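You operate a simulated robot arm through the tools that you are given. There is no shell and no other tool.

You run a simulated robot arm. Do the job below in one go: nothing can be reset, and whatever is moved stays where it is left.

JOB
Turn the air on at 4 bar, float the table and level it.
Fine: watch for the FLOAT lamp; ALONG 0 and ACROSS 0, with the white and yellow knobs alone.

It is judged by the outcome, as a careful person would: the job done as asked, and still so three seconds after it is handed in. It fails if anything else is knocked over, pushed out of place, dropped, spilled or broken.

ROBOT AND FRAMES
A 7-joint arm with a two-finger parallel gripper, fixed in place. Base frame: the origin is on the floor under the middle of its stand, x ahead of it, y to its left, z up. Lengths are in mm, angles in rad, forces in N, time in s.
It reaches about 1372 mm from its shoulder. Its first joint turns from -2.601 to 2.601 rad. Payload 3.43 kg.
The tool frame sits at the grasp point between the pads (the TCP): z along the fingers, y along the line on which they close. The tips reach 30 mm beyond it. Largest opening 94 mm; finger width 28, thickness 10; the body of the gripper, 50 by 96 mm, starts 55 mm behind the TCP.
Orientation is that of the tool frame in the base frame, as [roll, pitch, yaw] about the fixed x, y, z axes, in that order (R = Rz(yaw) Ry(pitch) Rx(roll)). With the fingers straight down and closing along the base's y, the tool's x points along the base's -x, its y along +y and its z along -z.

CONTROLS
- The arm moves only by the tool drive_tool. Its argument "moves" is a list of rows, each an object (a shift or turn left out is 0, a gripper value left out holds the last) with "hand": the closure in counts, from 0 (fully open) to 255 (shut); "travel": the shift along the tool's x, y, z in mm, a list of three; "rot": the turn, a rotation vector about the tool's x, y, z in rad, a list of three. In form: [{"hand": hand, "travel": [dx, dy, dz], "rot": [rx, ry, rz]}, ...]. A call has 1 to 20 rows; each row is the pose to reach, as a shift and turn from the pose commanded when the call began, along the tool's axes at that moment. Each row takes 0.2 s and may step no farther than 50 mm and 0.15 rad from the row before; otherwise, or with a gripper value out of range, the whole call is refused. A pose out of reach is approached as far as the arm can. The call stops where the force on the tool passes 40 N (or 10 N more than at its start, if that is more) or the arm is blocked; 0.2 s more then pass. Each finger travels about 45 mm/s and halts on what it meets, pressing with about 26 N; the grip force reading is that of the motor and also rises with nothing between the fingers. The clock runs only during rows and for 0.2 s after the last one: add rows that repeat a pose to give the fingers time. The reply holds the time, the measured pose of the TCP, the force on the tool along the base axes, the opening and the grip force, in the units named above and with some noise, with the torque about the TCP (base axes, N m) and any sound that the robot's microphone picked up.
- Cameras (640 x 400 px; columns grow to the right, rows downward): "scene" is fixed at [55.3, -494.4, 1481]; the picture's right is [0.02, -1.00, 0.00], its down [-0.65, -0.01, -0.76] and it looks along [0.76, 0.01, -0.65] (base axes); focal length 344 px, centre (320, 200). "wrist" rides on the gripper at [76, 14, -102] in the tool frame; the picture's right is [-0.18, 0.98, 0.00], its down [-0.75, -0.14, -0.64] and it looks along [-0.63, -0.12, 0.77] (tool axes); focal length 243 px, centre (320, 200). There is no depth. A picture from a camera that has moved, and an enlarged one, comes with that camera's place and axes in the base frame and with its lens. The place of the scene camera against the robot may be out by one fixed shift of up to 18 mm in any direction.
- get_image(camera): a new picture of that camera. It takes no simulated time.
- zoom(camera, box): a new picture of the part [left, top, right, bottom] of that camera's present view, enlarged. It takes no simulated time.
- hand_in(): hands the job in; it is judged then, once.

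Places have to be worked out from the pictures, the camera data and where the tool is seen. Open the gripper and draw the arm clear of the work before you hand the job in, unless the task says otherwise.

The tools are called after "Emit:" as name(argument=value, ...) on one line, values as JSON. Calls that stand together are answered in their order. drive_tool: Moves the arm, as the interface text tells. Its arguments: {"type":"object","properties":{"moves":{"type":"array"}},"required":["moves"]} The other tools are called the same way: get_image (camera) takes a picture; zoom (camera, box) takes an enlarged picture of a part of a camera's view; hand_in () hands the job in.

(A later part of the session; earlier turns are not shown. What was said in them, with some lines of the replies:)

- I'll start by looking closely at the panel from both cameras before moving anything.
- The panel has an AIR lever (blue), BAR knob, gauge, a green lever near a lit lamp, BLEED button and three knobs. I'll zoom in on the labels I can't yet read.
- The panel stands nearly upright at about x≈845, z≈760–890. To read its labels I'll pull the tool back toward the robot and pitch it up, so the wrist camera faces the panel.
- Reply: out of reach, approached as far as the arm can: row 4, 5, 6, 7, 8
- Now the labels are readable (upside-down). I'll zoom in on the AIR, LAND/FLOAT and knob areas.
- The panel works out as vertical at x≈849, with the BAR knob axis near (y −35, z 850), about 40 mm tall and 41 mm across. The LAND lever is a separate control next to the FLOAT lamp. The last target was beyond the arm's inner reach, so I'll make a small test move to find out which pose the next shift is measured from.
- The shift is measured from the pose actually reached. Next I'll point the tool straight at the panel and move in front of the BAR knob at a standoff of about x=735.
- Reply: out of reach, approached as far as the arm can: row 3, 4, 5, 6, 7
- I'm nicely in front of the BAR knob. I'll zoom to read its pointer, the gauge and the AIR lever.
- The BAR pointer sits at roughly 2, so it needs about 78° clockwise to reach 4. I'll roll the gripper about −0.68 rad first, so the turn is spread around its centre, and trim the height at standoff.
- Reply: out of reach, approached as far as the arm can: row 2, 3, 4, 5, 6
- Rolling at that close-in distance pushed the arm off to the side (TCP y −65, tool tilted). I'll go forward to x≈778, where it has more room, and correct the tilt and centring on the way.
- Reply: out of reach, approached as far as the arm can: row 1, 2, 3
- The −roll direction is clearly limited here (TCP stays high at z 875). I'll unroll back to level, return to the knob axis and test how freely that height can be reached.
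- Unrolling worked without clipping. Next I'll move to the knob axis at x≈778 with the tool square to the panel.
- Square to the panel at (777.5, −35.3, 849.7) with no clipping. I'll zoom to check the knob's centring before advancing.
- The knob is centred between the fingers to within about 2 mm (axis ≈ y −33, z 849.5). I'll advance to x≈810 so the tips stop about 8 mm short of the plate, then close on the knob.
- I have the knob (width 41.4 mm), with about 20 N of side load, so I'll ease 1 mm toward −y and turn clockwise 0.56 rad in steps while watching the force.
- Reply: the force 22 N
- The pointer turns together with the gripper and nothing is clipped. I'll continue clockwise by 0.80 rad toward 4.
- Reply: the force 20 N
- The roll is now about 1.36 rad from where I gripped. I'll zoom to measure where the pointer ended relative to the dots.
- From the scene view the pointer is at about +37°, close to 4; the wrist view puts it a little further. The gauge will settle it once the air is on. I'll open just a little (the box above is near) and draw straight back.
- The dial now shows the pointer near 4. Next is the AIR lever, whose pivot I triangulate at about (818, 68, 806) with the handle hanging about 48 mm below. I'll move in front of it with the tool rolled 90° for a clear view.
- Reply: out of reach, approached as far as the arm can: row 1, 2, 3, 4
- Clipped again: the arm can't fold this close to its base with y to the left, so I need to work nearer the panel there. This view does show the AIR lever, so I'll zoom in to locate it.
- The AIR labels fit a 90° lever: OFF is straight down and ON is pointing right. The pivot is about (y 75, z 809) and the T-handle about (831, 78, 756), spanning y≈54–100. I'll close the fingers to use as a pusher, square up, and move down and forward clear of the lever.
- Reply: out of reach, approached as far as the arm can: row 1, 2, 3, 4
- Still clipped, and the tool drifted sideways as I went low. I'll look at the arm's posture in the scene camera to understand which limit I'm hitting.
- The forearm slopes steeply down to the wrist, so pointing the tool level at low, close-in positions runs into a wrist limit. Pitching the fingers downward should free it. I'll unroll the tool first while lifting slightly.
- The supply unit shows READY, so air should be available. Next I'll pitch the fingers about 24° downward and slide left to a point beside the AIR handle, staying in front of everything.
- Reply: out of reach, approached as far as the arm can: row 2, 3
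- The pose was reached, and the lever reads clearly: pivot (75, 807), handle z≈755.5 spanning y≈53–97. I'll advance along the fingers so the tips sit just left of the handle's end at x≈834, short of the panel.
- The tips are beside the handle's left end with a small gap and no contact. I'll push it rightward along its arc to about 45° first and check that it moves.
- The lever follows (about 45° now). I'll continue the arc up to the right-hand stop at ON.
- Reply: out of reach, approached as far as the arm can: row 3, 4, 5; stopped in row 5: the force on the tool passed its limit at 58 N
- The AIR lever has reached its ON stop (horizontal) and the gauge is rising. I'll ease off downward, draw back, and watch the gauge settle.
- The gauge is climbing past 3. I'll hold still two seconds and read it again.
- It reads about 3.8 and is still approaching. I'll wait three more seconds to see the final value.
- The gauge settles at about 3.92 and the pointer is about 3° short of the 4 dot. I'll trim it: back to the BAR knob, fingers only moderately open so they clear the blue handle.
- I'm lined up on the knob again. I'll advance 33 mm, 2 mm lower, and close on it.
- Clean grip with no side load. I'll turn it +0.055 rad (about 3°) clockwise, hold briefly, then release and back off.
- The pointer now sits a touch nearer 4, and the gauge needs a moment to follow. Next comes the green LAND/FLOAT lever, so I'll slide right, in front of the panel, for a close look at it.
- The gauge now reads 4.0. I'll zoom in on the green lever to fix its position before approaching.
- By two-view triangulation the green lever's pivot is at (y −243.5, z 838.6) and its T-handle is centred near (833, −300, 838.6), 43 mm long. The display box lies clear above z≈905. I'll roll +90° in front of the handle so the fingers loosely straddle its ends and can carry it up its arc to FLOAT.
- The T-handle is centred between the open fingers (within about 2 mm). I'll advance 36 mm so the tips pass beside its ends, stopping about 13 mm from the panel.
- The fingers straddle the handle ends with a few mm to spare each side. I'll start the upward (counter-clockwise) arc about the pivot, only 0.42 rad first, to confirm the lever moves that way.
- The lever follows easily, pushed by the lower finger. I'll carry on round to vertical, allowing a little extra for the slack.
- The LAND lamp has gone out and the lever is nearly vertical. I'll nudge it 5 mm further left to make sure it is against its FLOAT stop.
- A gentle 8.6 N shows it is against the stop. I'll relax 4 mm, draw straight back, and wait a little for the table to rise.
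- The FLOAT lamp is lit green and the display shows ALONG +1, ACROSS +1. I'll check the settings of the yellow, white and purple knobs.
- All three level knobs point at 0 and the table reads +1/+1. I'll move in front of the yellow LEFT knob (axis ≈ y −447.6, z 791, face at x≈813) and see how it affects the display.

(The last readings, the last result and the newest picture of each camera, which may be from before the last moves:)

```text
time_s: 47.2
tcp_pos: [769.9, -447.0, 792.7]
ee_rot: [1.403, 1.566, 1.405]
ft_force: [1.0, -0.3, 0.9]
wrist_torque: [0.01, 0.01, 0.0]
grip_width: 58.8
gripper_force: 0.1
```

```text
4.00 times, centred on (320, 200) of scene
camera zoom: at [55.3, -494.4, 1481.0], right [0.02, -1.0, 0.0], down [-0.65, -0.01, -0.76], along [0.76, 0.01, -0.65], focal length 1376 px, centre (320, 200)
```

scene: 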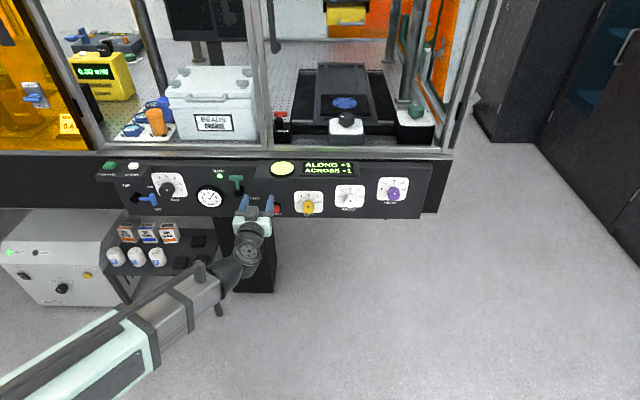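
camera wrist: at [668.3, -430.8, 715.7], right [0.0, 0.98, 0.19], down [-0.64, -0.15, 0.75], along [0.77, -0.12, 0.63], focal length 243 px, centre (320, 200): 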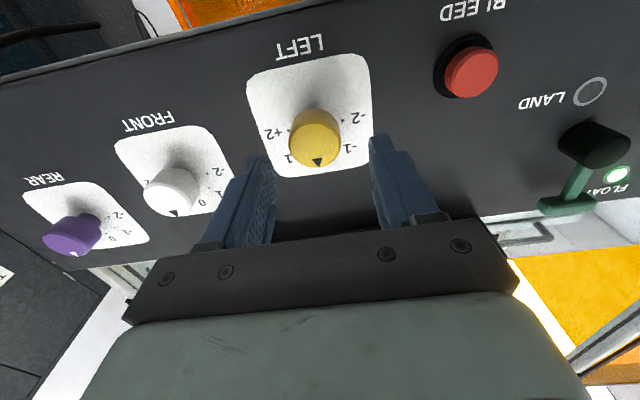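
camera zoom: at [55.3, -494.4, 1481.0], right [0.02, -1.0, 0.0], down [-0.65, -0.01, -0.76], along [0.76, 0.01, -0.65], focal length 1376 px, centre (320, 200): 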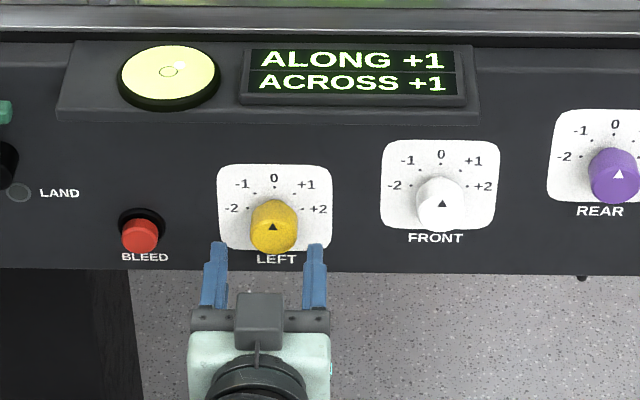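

I'm nearly aligned with the yellow knob; a zoom will give me the offset.

Emit:
zoom(camera="wrist", box=[240, 60, 400, 180])

```text
3.33 times, centred on (320, 120) of wrist
camera zoom: at [668.3, -430.8, 715.7], right [0.0, 0.98, 0.19], down [-0.64, -0.15, 0.75], along [0.77, -0.12, 0.63], focal length 809 px, centre (320, 467)
```

zoom: 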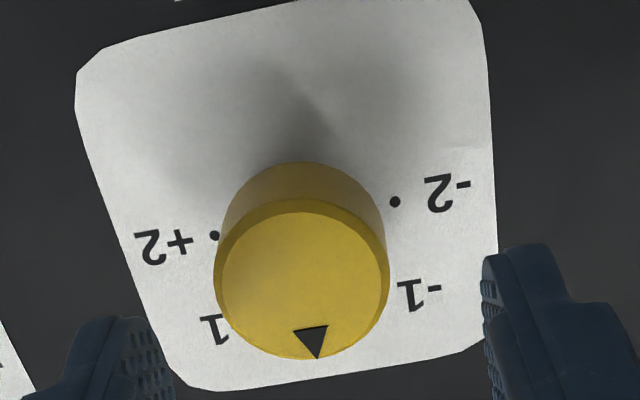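

The yellow knob is about 2.5 mm to the right and 2 mm lower than the tool axis. I'll correct for that, advance 38 mm, and close.

Emit:
drive_tool(moves=[{"hand": 95, "travel": [2, -2.5, 12]}, {"travel": [2, -2.5, 26]}, {"travel": [2, -2.5, 38]}, {"hand": 95, "travel": [2, -2.5, 38]}, {"hand": 255, "travel": [2, -2.5, 38]}, {"travel": [2, -2.5, 38]}, {"travel": [2, -2.5, 38]}, {"travel": [2, -2.5, 38]}])

Emit:
get_image(camera="wrist")

Emit:
zoom(camera="scene", box=[240, 150, 400, 250])

```text
time_s: 49.0
tcp_pos: [808.9, -450.5, 790.4]
ee_rot: [1.398, 1.562, 1.397]
ft_force: [2.7, -6.8, 2.8]
wrist_torque: [-0.04, 0.07, -0.3]
grip_width: 35.2
gripper_force: 45.3
```

```text
taken
camera wrist: at [707.5, -434.0, 714.6], right [0.0, 0.98, 0.19], down [-0.64, -0.15, 0.75], along [0.77, -0.12, 0.63], focal length 243 px, centre (320, 200)
```

wrist: 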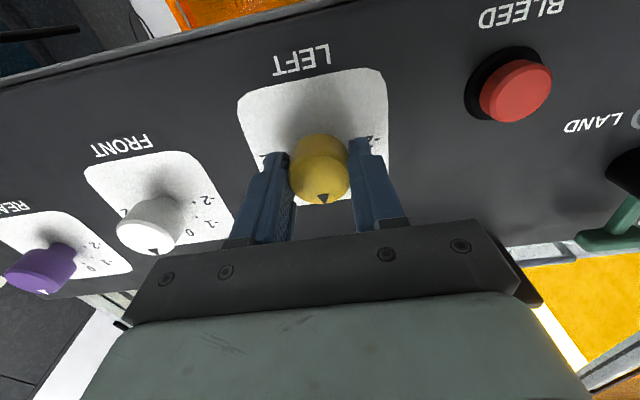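

```text
4.00 times, centred on (320, 200) of scene
camera zoom: at [55.3, -494.4, 1481.0], right [0.02, -1.0, 0.0], down [-0.65, -0.01, -0.76], along [0.76, 0.01, -0.65], focal length 1376 px, centre (320, 200)
```

zoom: 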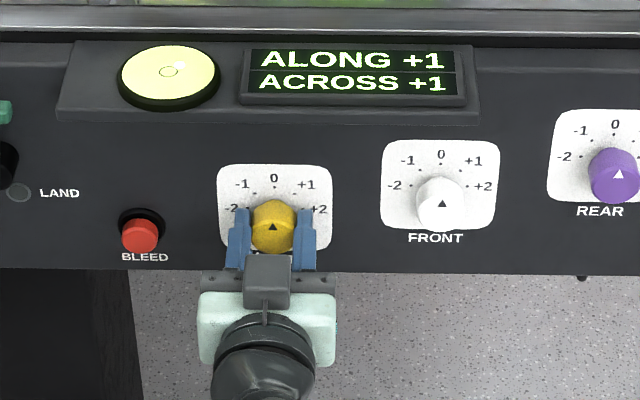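

Gripped (35.2 mm). I'll turn yellow clockwise by one mark (0.785 rad), hold, and read the display.

Emit:
drive_tool(moves=[{"hand": 255, "rot": [0, 0, 0.13]}, {"rot": [0, 0, 0.26]}, {"rot": [0, 0, 0.39]}, {"rot": [0, 0, 0.52]}, {"rot": [0, 0, 0.65]}, {"rot": [0, 0, 0.785]}, {"rot": [0, 0, 0.785]}, {"rot": [0, 0, 0.785]}, {"rot": [0, 0, 0.785]}, {"rot": [0, 0, 0.785]}, {"rot": [0, 0, 0.785]}, {"rot": [0, 0, 0.785]}])

Emit:
zoom(camera="scene", box=[240, 150, 400, 250])

```text
time_s: 51.6
tcp_pos: [809.6, -450.7, 790.1]
ee_rot: [1.57, 0.778, 1.568]
ft_force: [14.9, -26.6, 12.0]
wrist_torque: [0.01, -0.45, -0.71]
grip_width: 35.6
gripper_force: 44.8
```

```text
4.00 times, centred on (320, 200) of scene
camera zoom: at [55.3, -494.4, 1481.0], right [0.02, -1.0, 0.0], down [-0.65, -0.01, -0.76], along [0.76, 0.01, -0.65], focal length 1376 px, centre (320, 200)
```

zoom: 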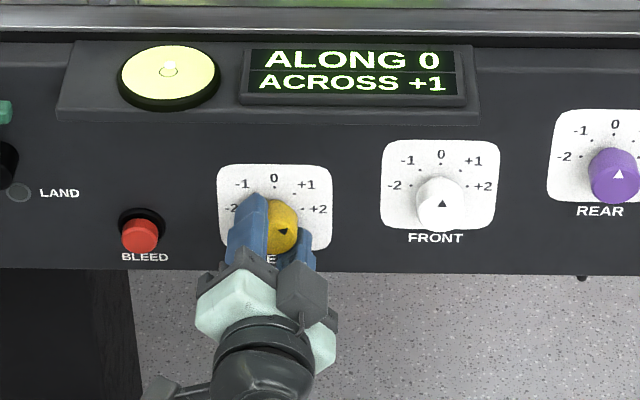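

ALONG now reads 0 with yellow at +1. I'll release it, back straight off, and check the reading stays put.

Emit:
drive_tool(moves=[{"hand": 110}, {"hand": 110}, {"hand": 110}, {"hand": 110, "travel": [0, 0, -20]}, {"hand": 110, "travel": [0, 0, -40]}, {"hand": 110, "travel": [0, 0, -40]}])

Emit:
zoom(camera="scene", box=[260, 155, 380, 225])

Emit:
zoom(camera="scene", box=[262, 155, 310, 185])

```text
time_s: 53.0
tcp_pos: [770.9, -448.6, 791.2]
ee_rot: [1.569, 0.78, 1.573]
ft_force: [-0.3, 0.5, -0.3]
wrist_torque: [-0.02, 0.04, -0.03]
grip_width: 53.4
gripper_force: 0.1
```

```text
5.33 times, centred on (320, 190) of scene
camera zoom: at [55.3, -494.4, 1481.0], right [0.02, -1.0, 0.0], down [-0.65, -0.01, -0.76], along [0.76, 0.01, -0.65], focal length 1834 px, centre (320, 253)
```

zoom: 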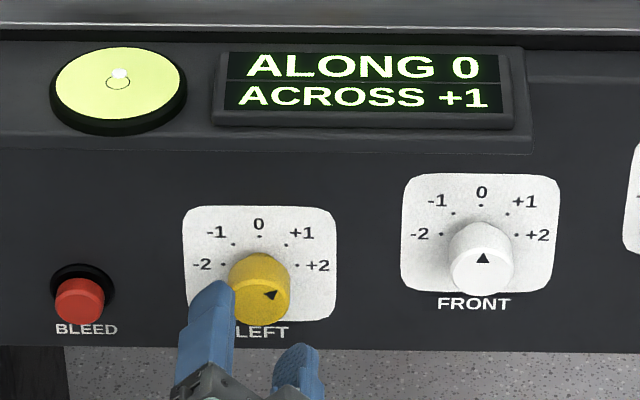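

```text
13.33 times, centred on (286, 170) of scene
camera zoom: at [55.3, -494.4, 1481.0], right [0.02, -1.0, 0.0], down [-0.65, -0.01, -0.76], along [0.76, 0.01, -0.65], focal length 4585 px, centre (773, 600)
```

zoom: 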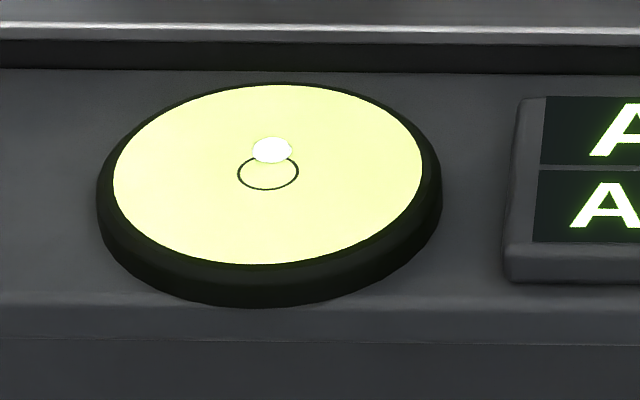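

Yellow holds: ALONG 0, ACROSS +1, and the bubble is offset only toward the rear. Next I'll move over to the white FRONT knob (about y −572, z 815), unrolling on the way.

Emit:
drive_tool(moves=[{"hand": 95, "travel": [-17.4, -11.8, -2], "rot": [0, 0, -0.131]}, {"travel": [-34.9, -23.6, -2], "rot": [0, 0, -0.262]}, {"travel": [-52.3, -35.4, -2], "rot": [0, 0, -0.393]}, {"travel": [-69.7, -47.1, -2], "rot": [0, 0, -0.524]}, {"travel": [-87.2, -58.9, -2], "rot": [0, 0, -0.655]}, {"travel": [-104.6, -70.7, -2], "rot": [0, 0, -0.785]}, {"travel": [-104.6, -70.7, -2], "rot": [0, 0, -0.785]}])

Emit:
get_image(camera="wrist")

Emit:
zoom(camera="wrist", box=[240, 60, 400, 180])

Emit:
zoom(camera="scene", box=[260, 150, 420, 250])

```text
time_s: 54.6
tcp_pos: [767.7, -574.6, 814.0]
ee_rot: [1.374, 1.565, 1.374]
ft_force: [0.0, 0.1, -0.6]
wrist_torque: [-0.03, -0.01, 0.04]
grip_width: 59.1
gripper_force: 0.0
```

```text
taken
camera wrist: at [665.7, -558.5, 738.0], right [0.0, 0.98, 0.19], down [-0.64, -0.15, 0.75], along [0.77, -0.12, 0.63], focal length 243 px, centre (320, 200)
```

wrist: 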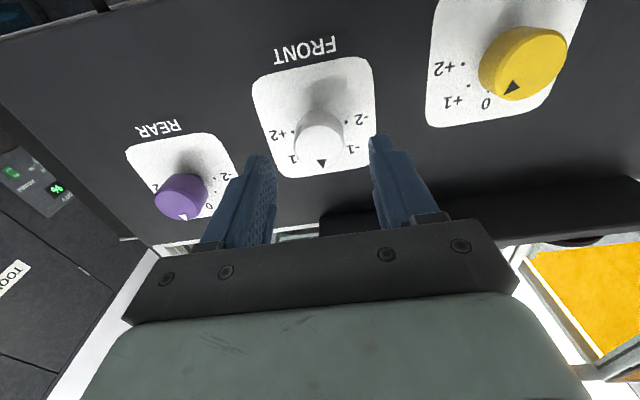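

```text
3.33 times, centred on (320, 120) of wrist
camera zoom: at [665.7, -558.5, 738.0], right [0.0, 0.98, 0.19], down [-0.64, -0.15, 0.75], along [0.77, -0.12, 0.63], focal length 809 px, centre (320, 467)
```

zoom: 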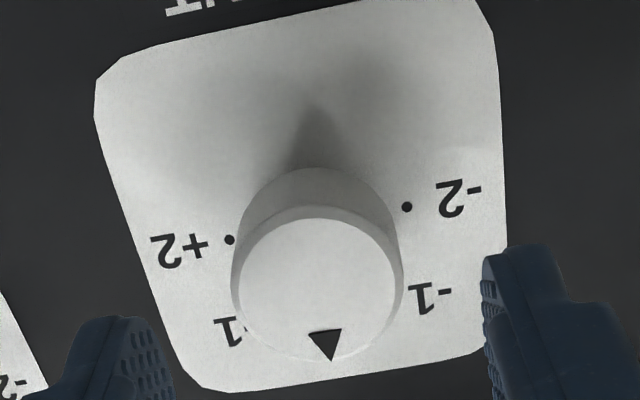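

```text
4.00 times, centred on (340, 200) of scene
camera zoom: at [55.3, -494.4, 1481.0], right [0.02, -1.0, 0.0], down [-0.65, -0.01, -0.76], along [0.76, 0.01, -0.65], focal length 1376 px, centre (240, 200)
```

zoom: 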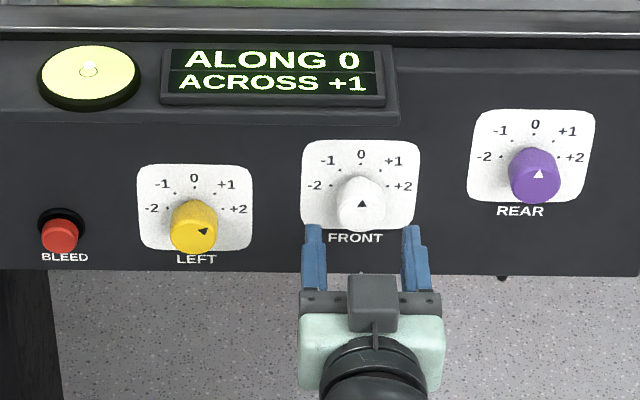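

The white knob is aligned in y and about 2 mm low. I'll make that small correction, advance 40 mm and close on it.

Emit:
drive_tool(moves=[{"hand": 95, "travel": [2, -0.5, 14]}, {"travel": [2, -0.5, 28]}, {"travel": [2, -0.5, 40]}, {"hand": 95, "travel": [2, -0.5, 40]}, {"hand": 255, "travel": [2, -0.5, 40]}, {"travel": [2, -0.5, 40]}, {"travel": [2, -0.5, 40]}, {"travel": [2, -0.5, 40]}])

Emit:
zoom(camera="scene", box=[260, 150, 420, 250])

```text
time_s: 56.4
tcp_pos: [807.7, -575.0, 812.2]
ee_rot: [1.396, 1.565, 1.397]
ft_force: [3.0, -10.1, 2.9]
wrist_torque: [0.03, 0.1, -0.33]
grip_width: 35.3
gripper_force: 45.3
```

```text
4.00 times, centred on (340, 200) of scene
camera zoom: at [55.3, -494.4, 1481.0], right [0.02, -1.0, 0.0], down [-0.65, -0.01, -0.76], along [0.76, 0.01, -0.65], focal length 1376 px, centre (240, 200)
```

zoom: 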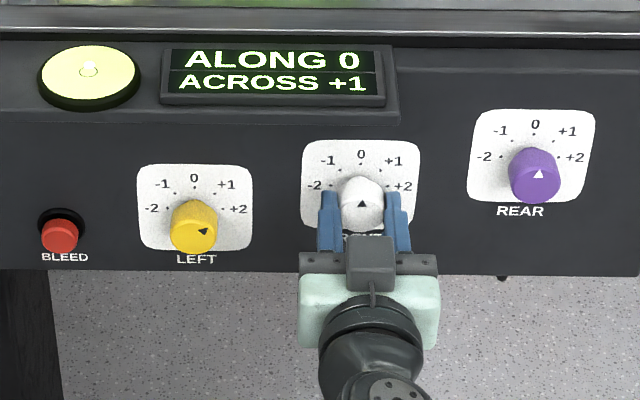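

White is gripped (35.3 mm). I'll turn it clockwise one mark (0.785 rad) and watch how ACROSS and ALONG respond.

Emit:
drive_tool(moves=[{"hand": 255, "rot": [0, 0, 0.13]}, {"rot": [0, 0, 0.26]}, {"rot": [0, 0, 0.39]}, {"rot": [0, 0, 0.52]}, {"rot": [0, 0, 0.65]}, {"rot": [0, 0, 0.785]}, {"rot": [0, 0, 0.785]}, {"rot": [0, 0, 0.785]}, {"rot": [0, 0, 0.785]}, {"rot": [0, 0, 0.785]}, {"rot": [0, 0, 0.785]}, {"rot": [0, 0, 0.785]}])

Emit:
zoom(camera="scene", box=[260, 150, 420, 250])

Emit:
zoom(camera="scene", box=[262, 155, 310, 185])

```text
time_s: 58.5
tcp_pos: [807.8, -573.0, 813.2]
ee_rot: [1.563, 0.779, 1.571]
ft_force: [0.7, 3.7, 3.3]
wrist_torque: [-0.02, -0.27, -0.15]
grip_width: 35.4
gripper_force: 45.0
stopped in row 10: the force on the tool passed its limit at 40 N (the readings are from after the stop); the commanded pose is now the measured one
```

```text
4.00 times, centred on (340, 200) of scene
camera zoom: at [55.3, -494.4, 1481.0], right [0.02, -1.0, 0.0], down [-0.65, -0.01, -0.76], along [0.76, 0.01, -0.65], focal length 1376 px, centre (240, 200)
```

zoom: 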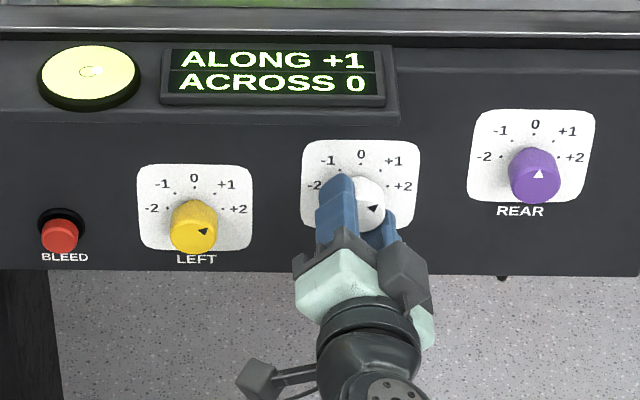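

```text
13.33 times, centred on (286, 170) of scene
camera zoom: at [55.3, -494.4, 1481.0], right [0.02, -1.0, 0.0], down [-0.65, -0.01, -0.76], along [0.76, 0.01, -0.65], focal length 4585 px, centre (773, 600)
```

zoom: 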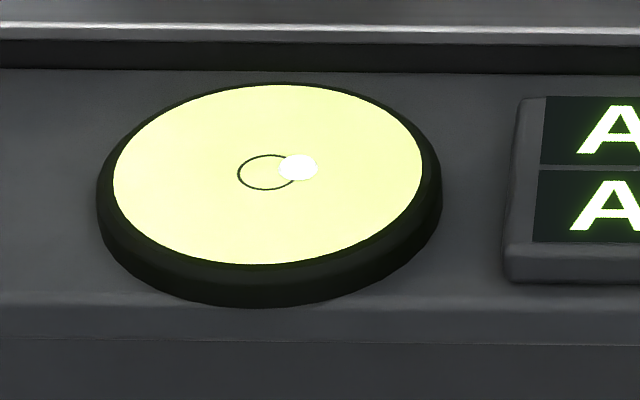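

White +1 took ACROSS to 0 and shifted ALONG to +1, so yellow needs one more mark clockwise. I'll release white and back off.

Emit:
drive_tool(moves=[{"hand": 110}, {"hand": 110}, {"hand": 110}, {"hand": 110, "travel": [0, 0, -20]}, {"hand": 110, "travel": [0, 0, -40]}, {"hand": 110, "travel": [0, 0, -40]}])

Emit:
zoom(camera="scene", box=[260, 150, 420, 250])

Emit:
zoom(camera="scene", box=[262, 155, 310, 185])

```text
time_s: 59.9
tcp_pos: [768.2, -572.9, 812.8]
ee_rot: [1.565, 0.779, 1.572]
ft_force: [0.7, 0.9, 0.1]
wrist_torque: [-0.02, -0.04, 0.01]
grip_width: 53.5
gripper_force: 0.2
```

```text
4.00 times, centred on (340, 200) of scene
camera zoom: at [55.3, -494.4, 1481.0], right [0.02, -1.0, 0.0], down [-0.65, -0.01, -0.76], along [0.76, 0.01, -0.65], focal length 1376 px, centre (240, 200)
```

zoom: 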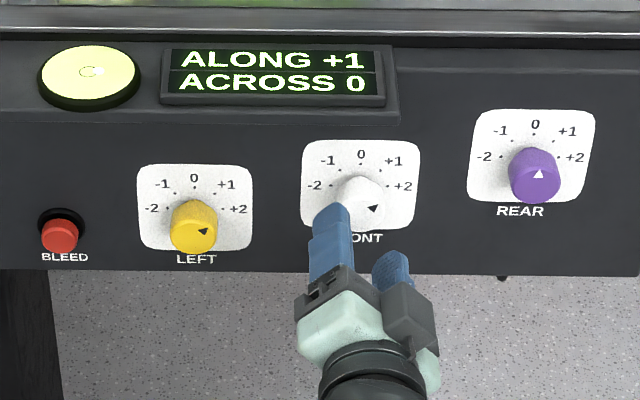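

```text
13.33 times, centred on (286, 170) of scene
camera zoom: at [55.3, -494.4, 1481.0], right [0.02, -1.0, 0.0], down [-0.65, -0.01, -0.76], along [0.76, 0.01, -0.65], focal length 4585 px, centre (773, 600)
```

zoom: 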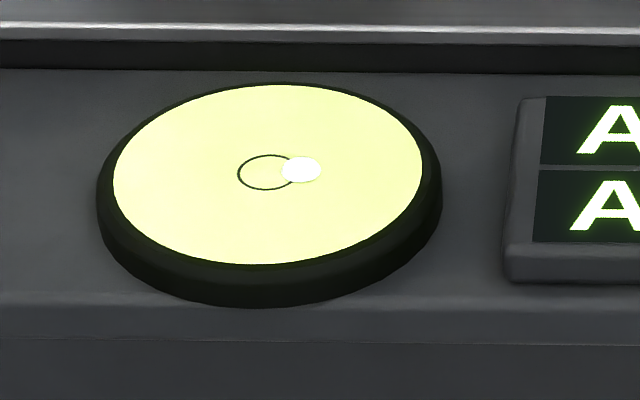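

White holds with ACROSS 0. I'll return to the yellow knob, unrolling on the way, at (770, −450.5, 790).

Emit:
drive_tool(moves=[{"hand": 95, "travel": [17, 11.8, 1], "rot": [0, 0, -0.131]}, {"travel": [34.1, 23.6, 1], "rot": [0, 0, -0.262]}, {"travel": [51.2, 35.4, 2], "rot": [0, 0, -0.393]}, {"travel": [68.3, 47.1, 2], "rot": [0, 0, -0.524]}, {"travel": [85.3, 58.9, 2], "rot": [0, 0, -0.655]}, {"travel": [102.4, 70.7, 2], "rot": [0, 0, -0.785]}, {"travel": [102.4, 70.7, 2], "rot": [0, 0, -0.785]}])

Emit:
zoom(camera="wrist", box=[240, 60, 400, 180])

Emit:
zoom(camera="scene", box=[260, 150, 420, 250])

```text
time_s: 61.5
tcp_pos: [771.1, -451.4, 789.1]
ee_rot: [1.041, 1.564, 1.044]
ft_force: [0.7, 0.3, 1.3]
wrist_torque: [0.02, 0.02, -0.02]
grip_width: 59.0
gripper_force: 0.1
```

```text
3.33 times, centred on (320, 120) of wrist
camera zoom: at [668.2, -435.6, 713.2], right [0.0, 0.98, 0.19], down [-0.64, -0.15, 0.75], along [0.76, -0.12, 0.63], focal length 809 px, centre (320, 467)
```

zoom: 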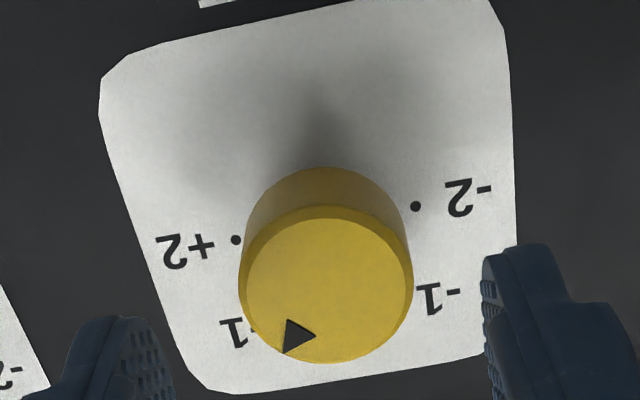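

```text
4.00 times, centred on (340, 200) of scene
camera zoom: at [55.3, -494.4, 1481.0], right [0.02, -1.0, 0.0], down [-0.65, -0.01, -0.76], along [0.76, 0.01, -0.65], focal length 1376 px, centre (240, 200)
```

zoom: 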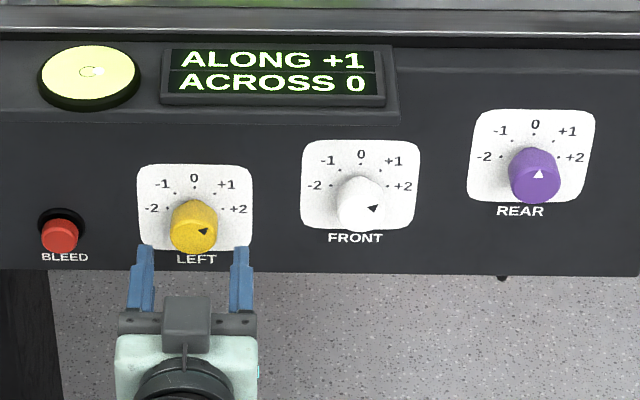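

Alignment looks right (earlier side loads suggest this slight offset is ideal). I'll advance 38 mm and grip yellow again.

Emit:
drive_tool(moves=[{"hand": 95, "travel": [0, 0, 12]}, {"travel": [0, 0, 26]}, {"travel": [0, 0, 38]}, {"hand": 95, "travel": [0, 0, 38]}, {"hand": 255, "travel": [0, 0, 38]}, {"travel": [0, 0, 38]}, {"travel": [0, 0, 38]}, {"travel": [0, 0, 38]}])

```text
time_s: 63.3
tcp_pos: [807.3, -450.3, 790.8]
ee_rot: [1.054, 1.564, 1.06]
ft_force: [2.3, 9.8, 0.3]
wrist_torque: [0.01, -0.01, 0.31]
grip_width: 35.1
gripper_force: 44.9
```

Gripped at 35.1 mm with light side load. I'll turn yellow another 0.785 rad clockwise in small steps and watch ALONG.

Emit:
drive_tool(moves=[{"hand": 255, "travel": [0, 0.4, 0], "rot": [0, 0, 0.13]}, {"travel": [0, 0.4, 0], "rot": [0, 0, 0.26]}, {"travel": [0, 0.4, 0], "rot": [0, 0, 0.39]}, {"travel": [0, 0.4, 0], "rot": [0, 0, 0.52]}, {"travel": [0, 0.4, 0], "rot": [0, 0, 0.65]}, {"travel": [0, 0.4, 0], "rot": [0, 0, 0.785]}, {"travel": [0, 0.4, 0], "rot": [0, 0, 0.785]}, {"travel": [0, 0.4, 0], "rot": [0, 0, 0.785]}, {"travel": [0, 0.4, 0], "rot": [0, 0, 0.785]}, {"travel": [0, 0.4, 0], "rot": [0, 0, 0.785]}, {"travel": [0, 0.4, 0], "rot": [0, 0, 0.785]}])

Emit:
zoom(camera="scene", box=[260, 150, 420, 250])

Emit:
zoom(camera="scene", box=[262, 155, 310, 185])

```text
time_s: 65.7
tcp_pos: [808.2, -450.8, 790.9]
ee_rot: [1.566, 0.777, 1.57]
ft_force: [9.8, 3.4, 8.5]
wrist_torque: [0.02, -0.15, 0.16]
grip_width: 35.4
gripper_force: 45.0
```

```text
4.00 times, centred on (340, 200) of scene
camera zoom: at [55.3, -494.4, 1481.0], right [0.02, -1.0, 0.0], down [-0.65, -0.01, -0.76], along [0.76, 0.01, -0.65], focal length 1376 px, centre (240, 200)
```

zoom: 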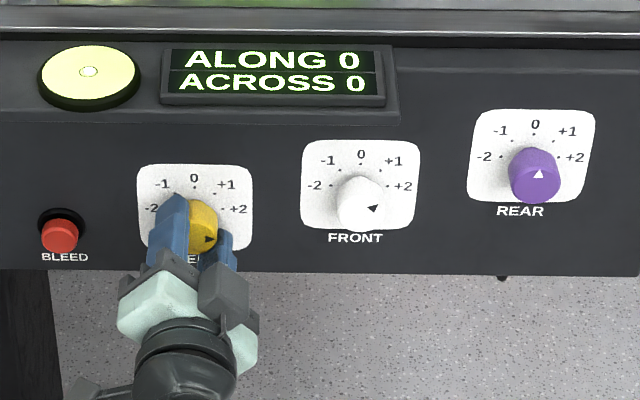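

```text
13.33 times, centred on (286, 170) of scene
camera zoom: at [55.3, -494.4, 1481.0], right [0.02, -1.0, 0.0], down [-0.65, -0.01, -0.76], along [0.76, 0.01, -0.65], focal length 4585 px, centre (773, 600)
```

zoom: 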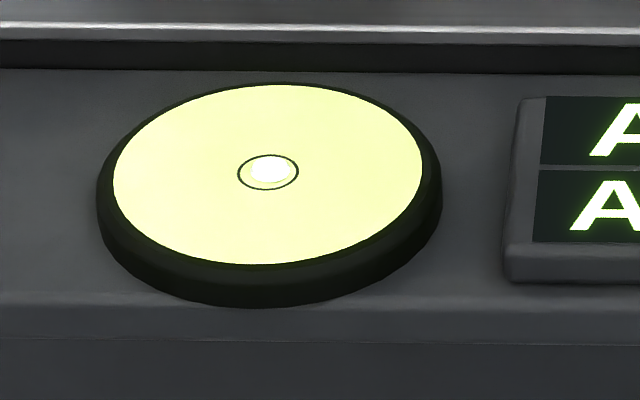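

ALONG 0 and ACROSS 0, with the bubble inside the ring. I'll release yellow and back straight off.

Emit:
drive_tool(moves=[{"hand": 110}, {"hand": 110}, {"hand": 110}, {"hand": 110, "travel": [0, 0, -20]}, {"hand": 110, "travel": [0, 0, -40]}, {"hand": 110, "travel": [0, 0, -40]}])

Emit:
zoom(camera="scene", box=[170, 140, 410, 240])

Emit:
zoom(camera="scene", box=[189, 165, 253, 210])

```text
time_s: 67.1
tcp_pos: [767.3, -450.2, 790.3]
ee_rot: [1.567, 0.778, 1.571]
ft_force: [0.1, 0.7, -0.8]
wrist_torque: [-0.03, -0.03, 0.0]
grip_width: 53.4
gripper_force: 0.0
```

```text
2.67 times, centred on (290, 190) of scene
camera zoom: at [55.3, -494.4, 1481.0], right [0.02, -1.0, 0.0], down [-0.65, -0.01, -0.76], along [0.76, 0.01, -0.65], focal length 917 px, centre (400, 227)
```

zoom: 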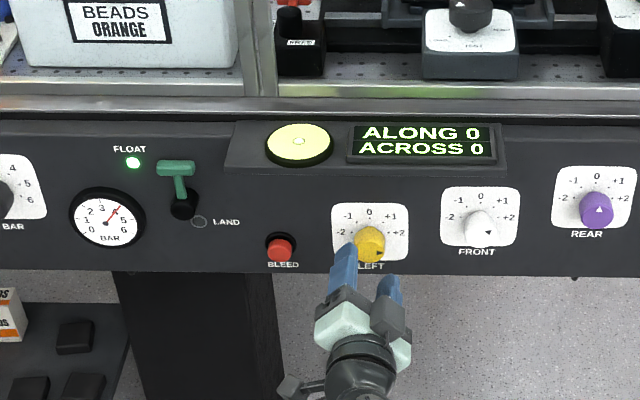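

```text
8.89 times, centred on (221, 188) of scene
camera zoom: at [55.3, -494.4, 1481.0], right [0.02, -1.0, 0.0], down [-0.65, -0.01, -0.76], along [0.76, 0.01, -0.65], focal length 3057 px, centre (1200, 311)
```

zoom: 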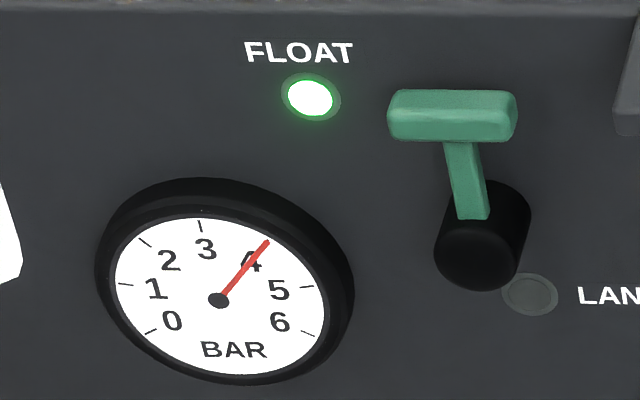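

Everything holds: FLOAT lit, gauge at 4, ALONG 0, ACROSS 0, purple untouched. I'll open the gripper, back away and lift clear, unrolling the wrist.

Emit:
drive_tool(moves=[{"hand": 60, "travel": [0, 0, -20], "rot": [0, 0, 0]}, {"hand": 0, "travel": [0, 0, -45], "rot": [0, 0, -0.13]}, {"hand": 0, "travel": [-15, 15, -60], "rot": [0, 0, -0.26]}, {"hand": 0, "travel": [-30, 30, -65], "rot": [0, 0, -0.39]}, {"hand": 0, "travel": [-45, 45, -70], "rot": [0, 0, -0.52]}, {"hand": 0, "travel": [-60, 60, -75], "rot": [0, 0, -0.65]}, {"hand": 0, "travel": [-71, 70, -80], "rot": [0, 0, -0.778]}, {"hand": 0, "travel": [-71, 70, -80], "rot": [0, 0, -0.778]}, {"hand": 0, "travel": [-71, 70, -80], "rot": [0, 0, -0.778]}, {"hand": 0, "travel": [-71, 70, -80], "rot": [0, 0, -0.778]}])

Emit:
get_image(camera="scene")

Emit:
zoom(camera="scene", box=[90, 140, 442, 240])

```text
time_s: 69.3
tcp_pos: [688.7, -452.1, 889.5]
ee_rot: [1.318, 1.557, 1.323]
ft_force: [-0.3, 0.1, -0.2]
wrist_torque: [0.02, 0.02, 0.03]
grip_width: 94.1
gripper_force: 0.1
```

```text
taken
```

scene: 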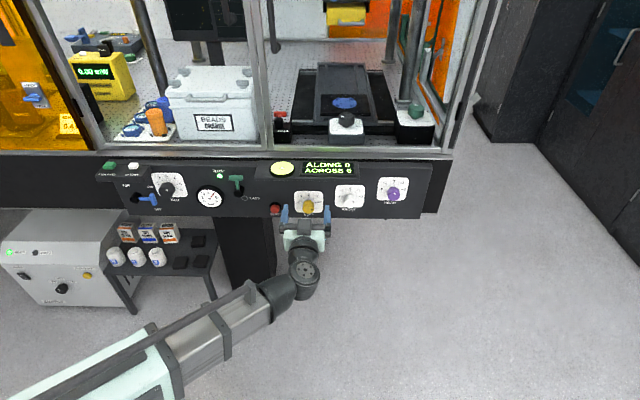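

```text
1.82 times, centred on (266, 190) of scene
camera zoom: at [55.3, -494.4, 1481.0], right [0.02, -1.0, 0.0], down [-0.65, -0.01, -0.76], along [0.76, 0.01, -0.65], focal length 625 px, centre (418, 218)
```

zoom: 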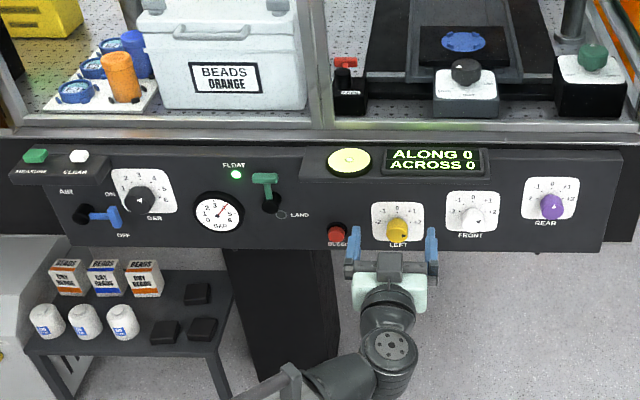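

The gripper is fully open and about 110 mm clear of the knobs, and nothing else has moved. I'll hold three seconds and make a final check of the lamp, gauge and display.

Emit:
drive_tool(moves=[{"hand": 0, "travel": [0, 0, -10]}, {"hand": 0, "travel": [0, 0, -20]}, {"hand": 0, "travel": [0, 0, -20]}, {"hand": 0, "travel": [0, 0, -20]}, {"hand": 0, "travel": [0, 0, -20]}, {"hand": 0, "travel": [0, 0, -20]}, {"hand": 0, "travel": [0, 0, -20]}, {"hand": 0, "travel": [0, 0, -20]}, {"hand": 0, "travel": [0, 0, -20]}, {"hand": 0, "travel": [0, 0, -20]}, {"hand": 0, "travel": [0, 0, -20]}, {"hand": 0, "travel": [0, 0, -20]}, {"hand": 0, "travel": [0, 0, -20]}, {"hand": 0, "travel": [0, 0, -20]}, {"hand": 0, "travel": [0, 0, -20]}])

Emit:
zoom(camera="scene", box=[180, 150, 372, 230])

Emit:
zoom(camera="scene", box=[189, 179, 229, 209])

Emit:
zoom(camera="scene", box=[262, 155, 310, 185])

```text
time_s: 72.5
tcp_pos: [668.7, -453.3, 889.8]
ee_rot: [1.324, 1.556, 1.329]
ft_force: [-0.5, -0.6, 0.0]
wrist_torque: [-0.01, -0.01, 0.01]
grip_width: 94.0
gripper_force: 0.1
```

```text
3.33 times, centred on (276, 190) of scene
camera zoom: at [55.3, -494.4, 1481.0], right [0.02, -1.0, 0.0], down [-0.65, -0.01, -0.76], along [0.76, 0.01, -0.65], focal length 1146 px, centre (467, 233)
```

zoom: 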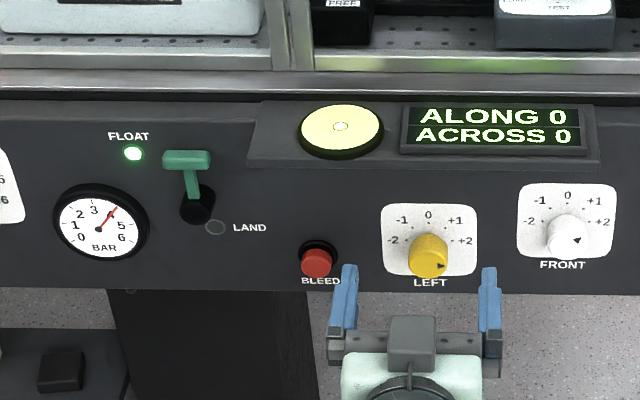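

```text
13.33 times, centred on (209, 194) of scene
camera zoom: at [55.3, -494.4, 1481.0], right [0.02, -1.0, 0.0], down [-0.65, -0.01, -0.76], along [0.76, 0.01, -0.65], focal length 4585 px, centre (1800, 280)
```

zoom: 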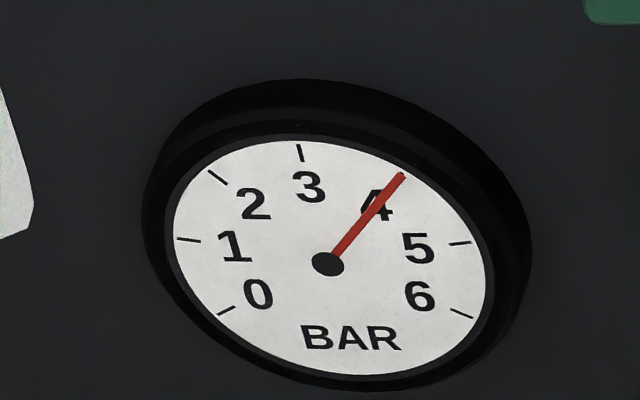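

```text
13.33 times, centred on (286, 170) of scene
camera zoom: at [55.3, -494.4, 1481.0], right [0.02, -1.0, 0.0], down [-0.65, -0.01, -0.76], along [0.76, 0.01, -0.65], focal length 4585 px, centre (773, 600)
```

zoom: 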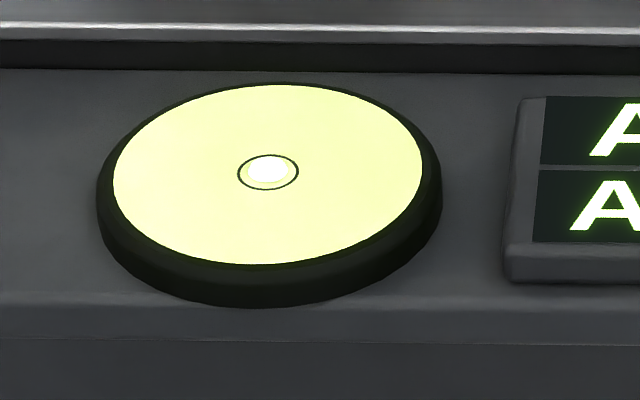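

Steady after three seconds: gauge on 4 bar, FLOAT lit, LAND dark, ALONG 0, ACROSS 0, bubble centred, arm clear with the gripper open. Handing in now.

Emit:
hand_in()

```text
The job is handed in.
```

The air is on at 4 bar and the table is floated and level. ALONG and ACROSS both read 0, and these readings held for the three seconds I watched before handing in.

- **Air:** I set the BAR knob and turned the AIR lever to ON. The gauge first settled at about 3.9, so I nudged the knob up and it now sits on 4.
- **Float:** I turned the green lever up from LAND. The LAND lamp went out and the FLOAT lamp is lit green.
- **Level:** The table first read +1 on both lines. It took yellow (LEFT) two marks clockwise and white (FRONT) one mark clockwise; I did not touch the purple REAR knob. The bubble sits inside its ring.

Nothing else looked moved or knocked over in the final pictures. The gripper is open and the arm is clear of the panel.
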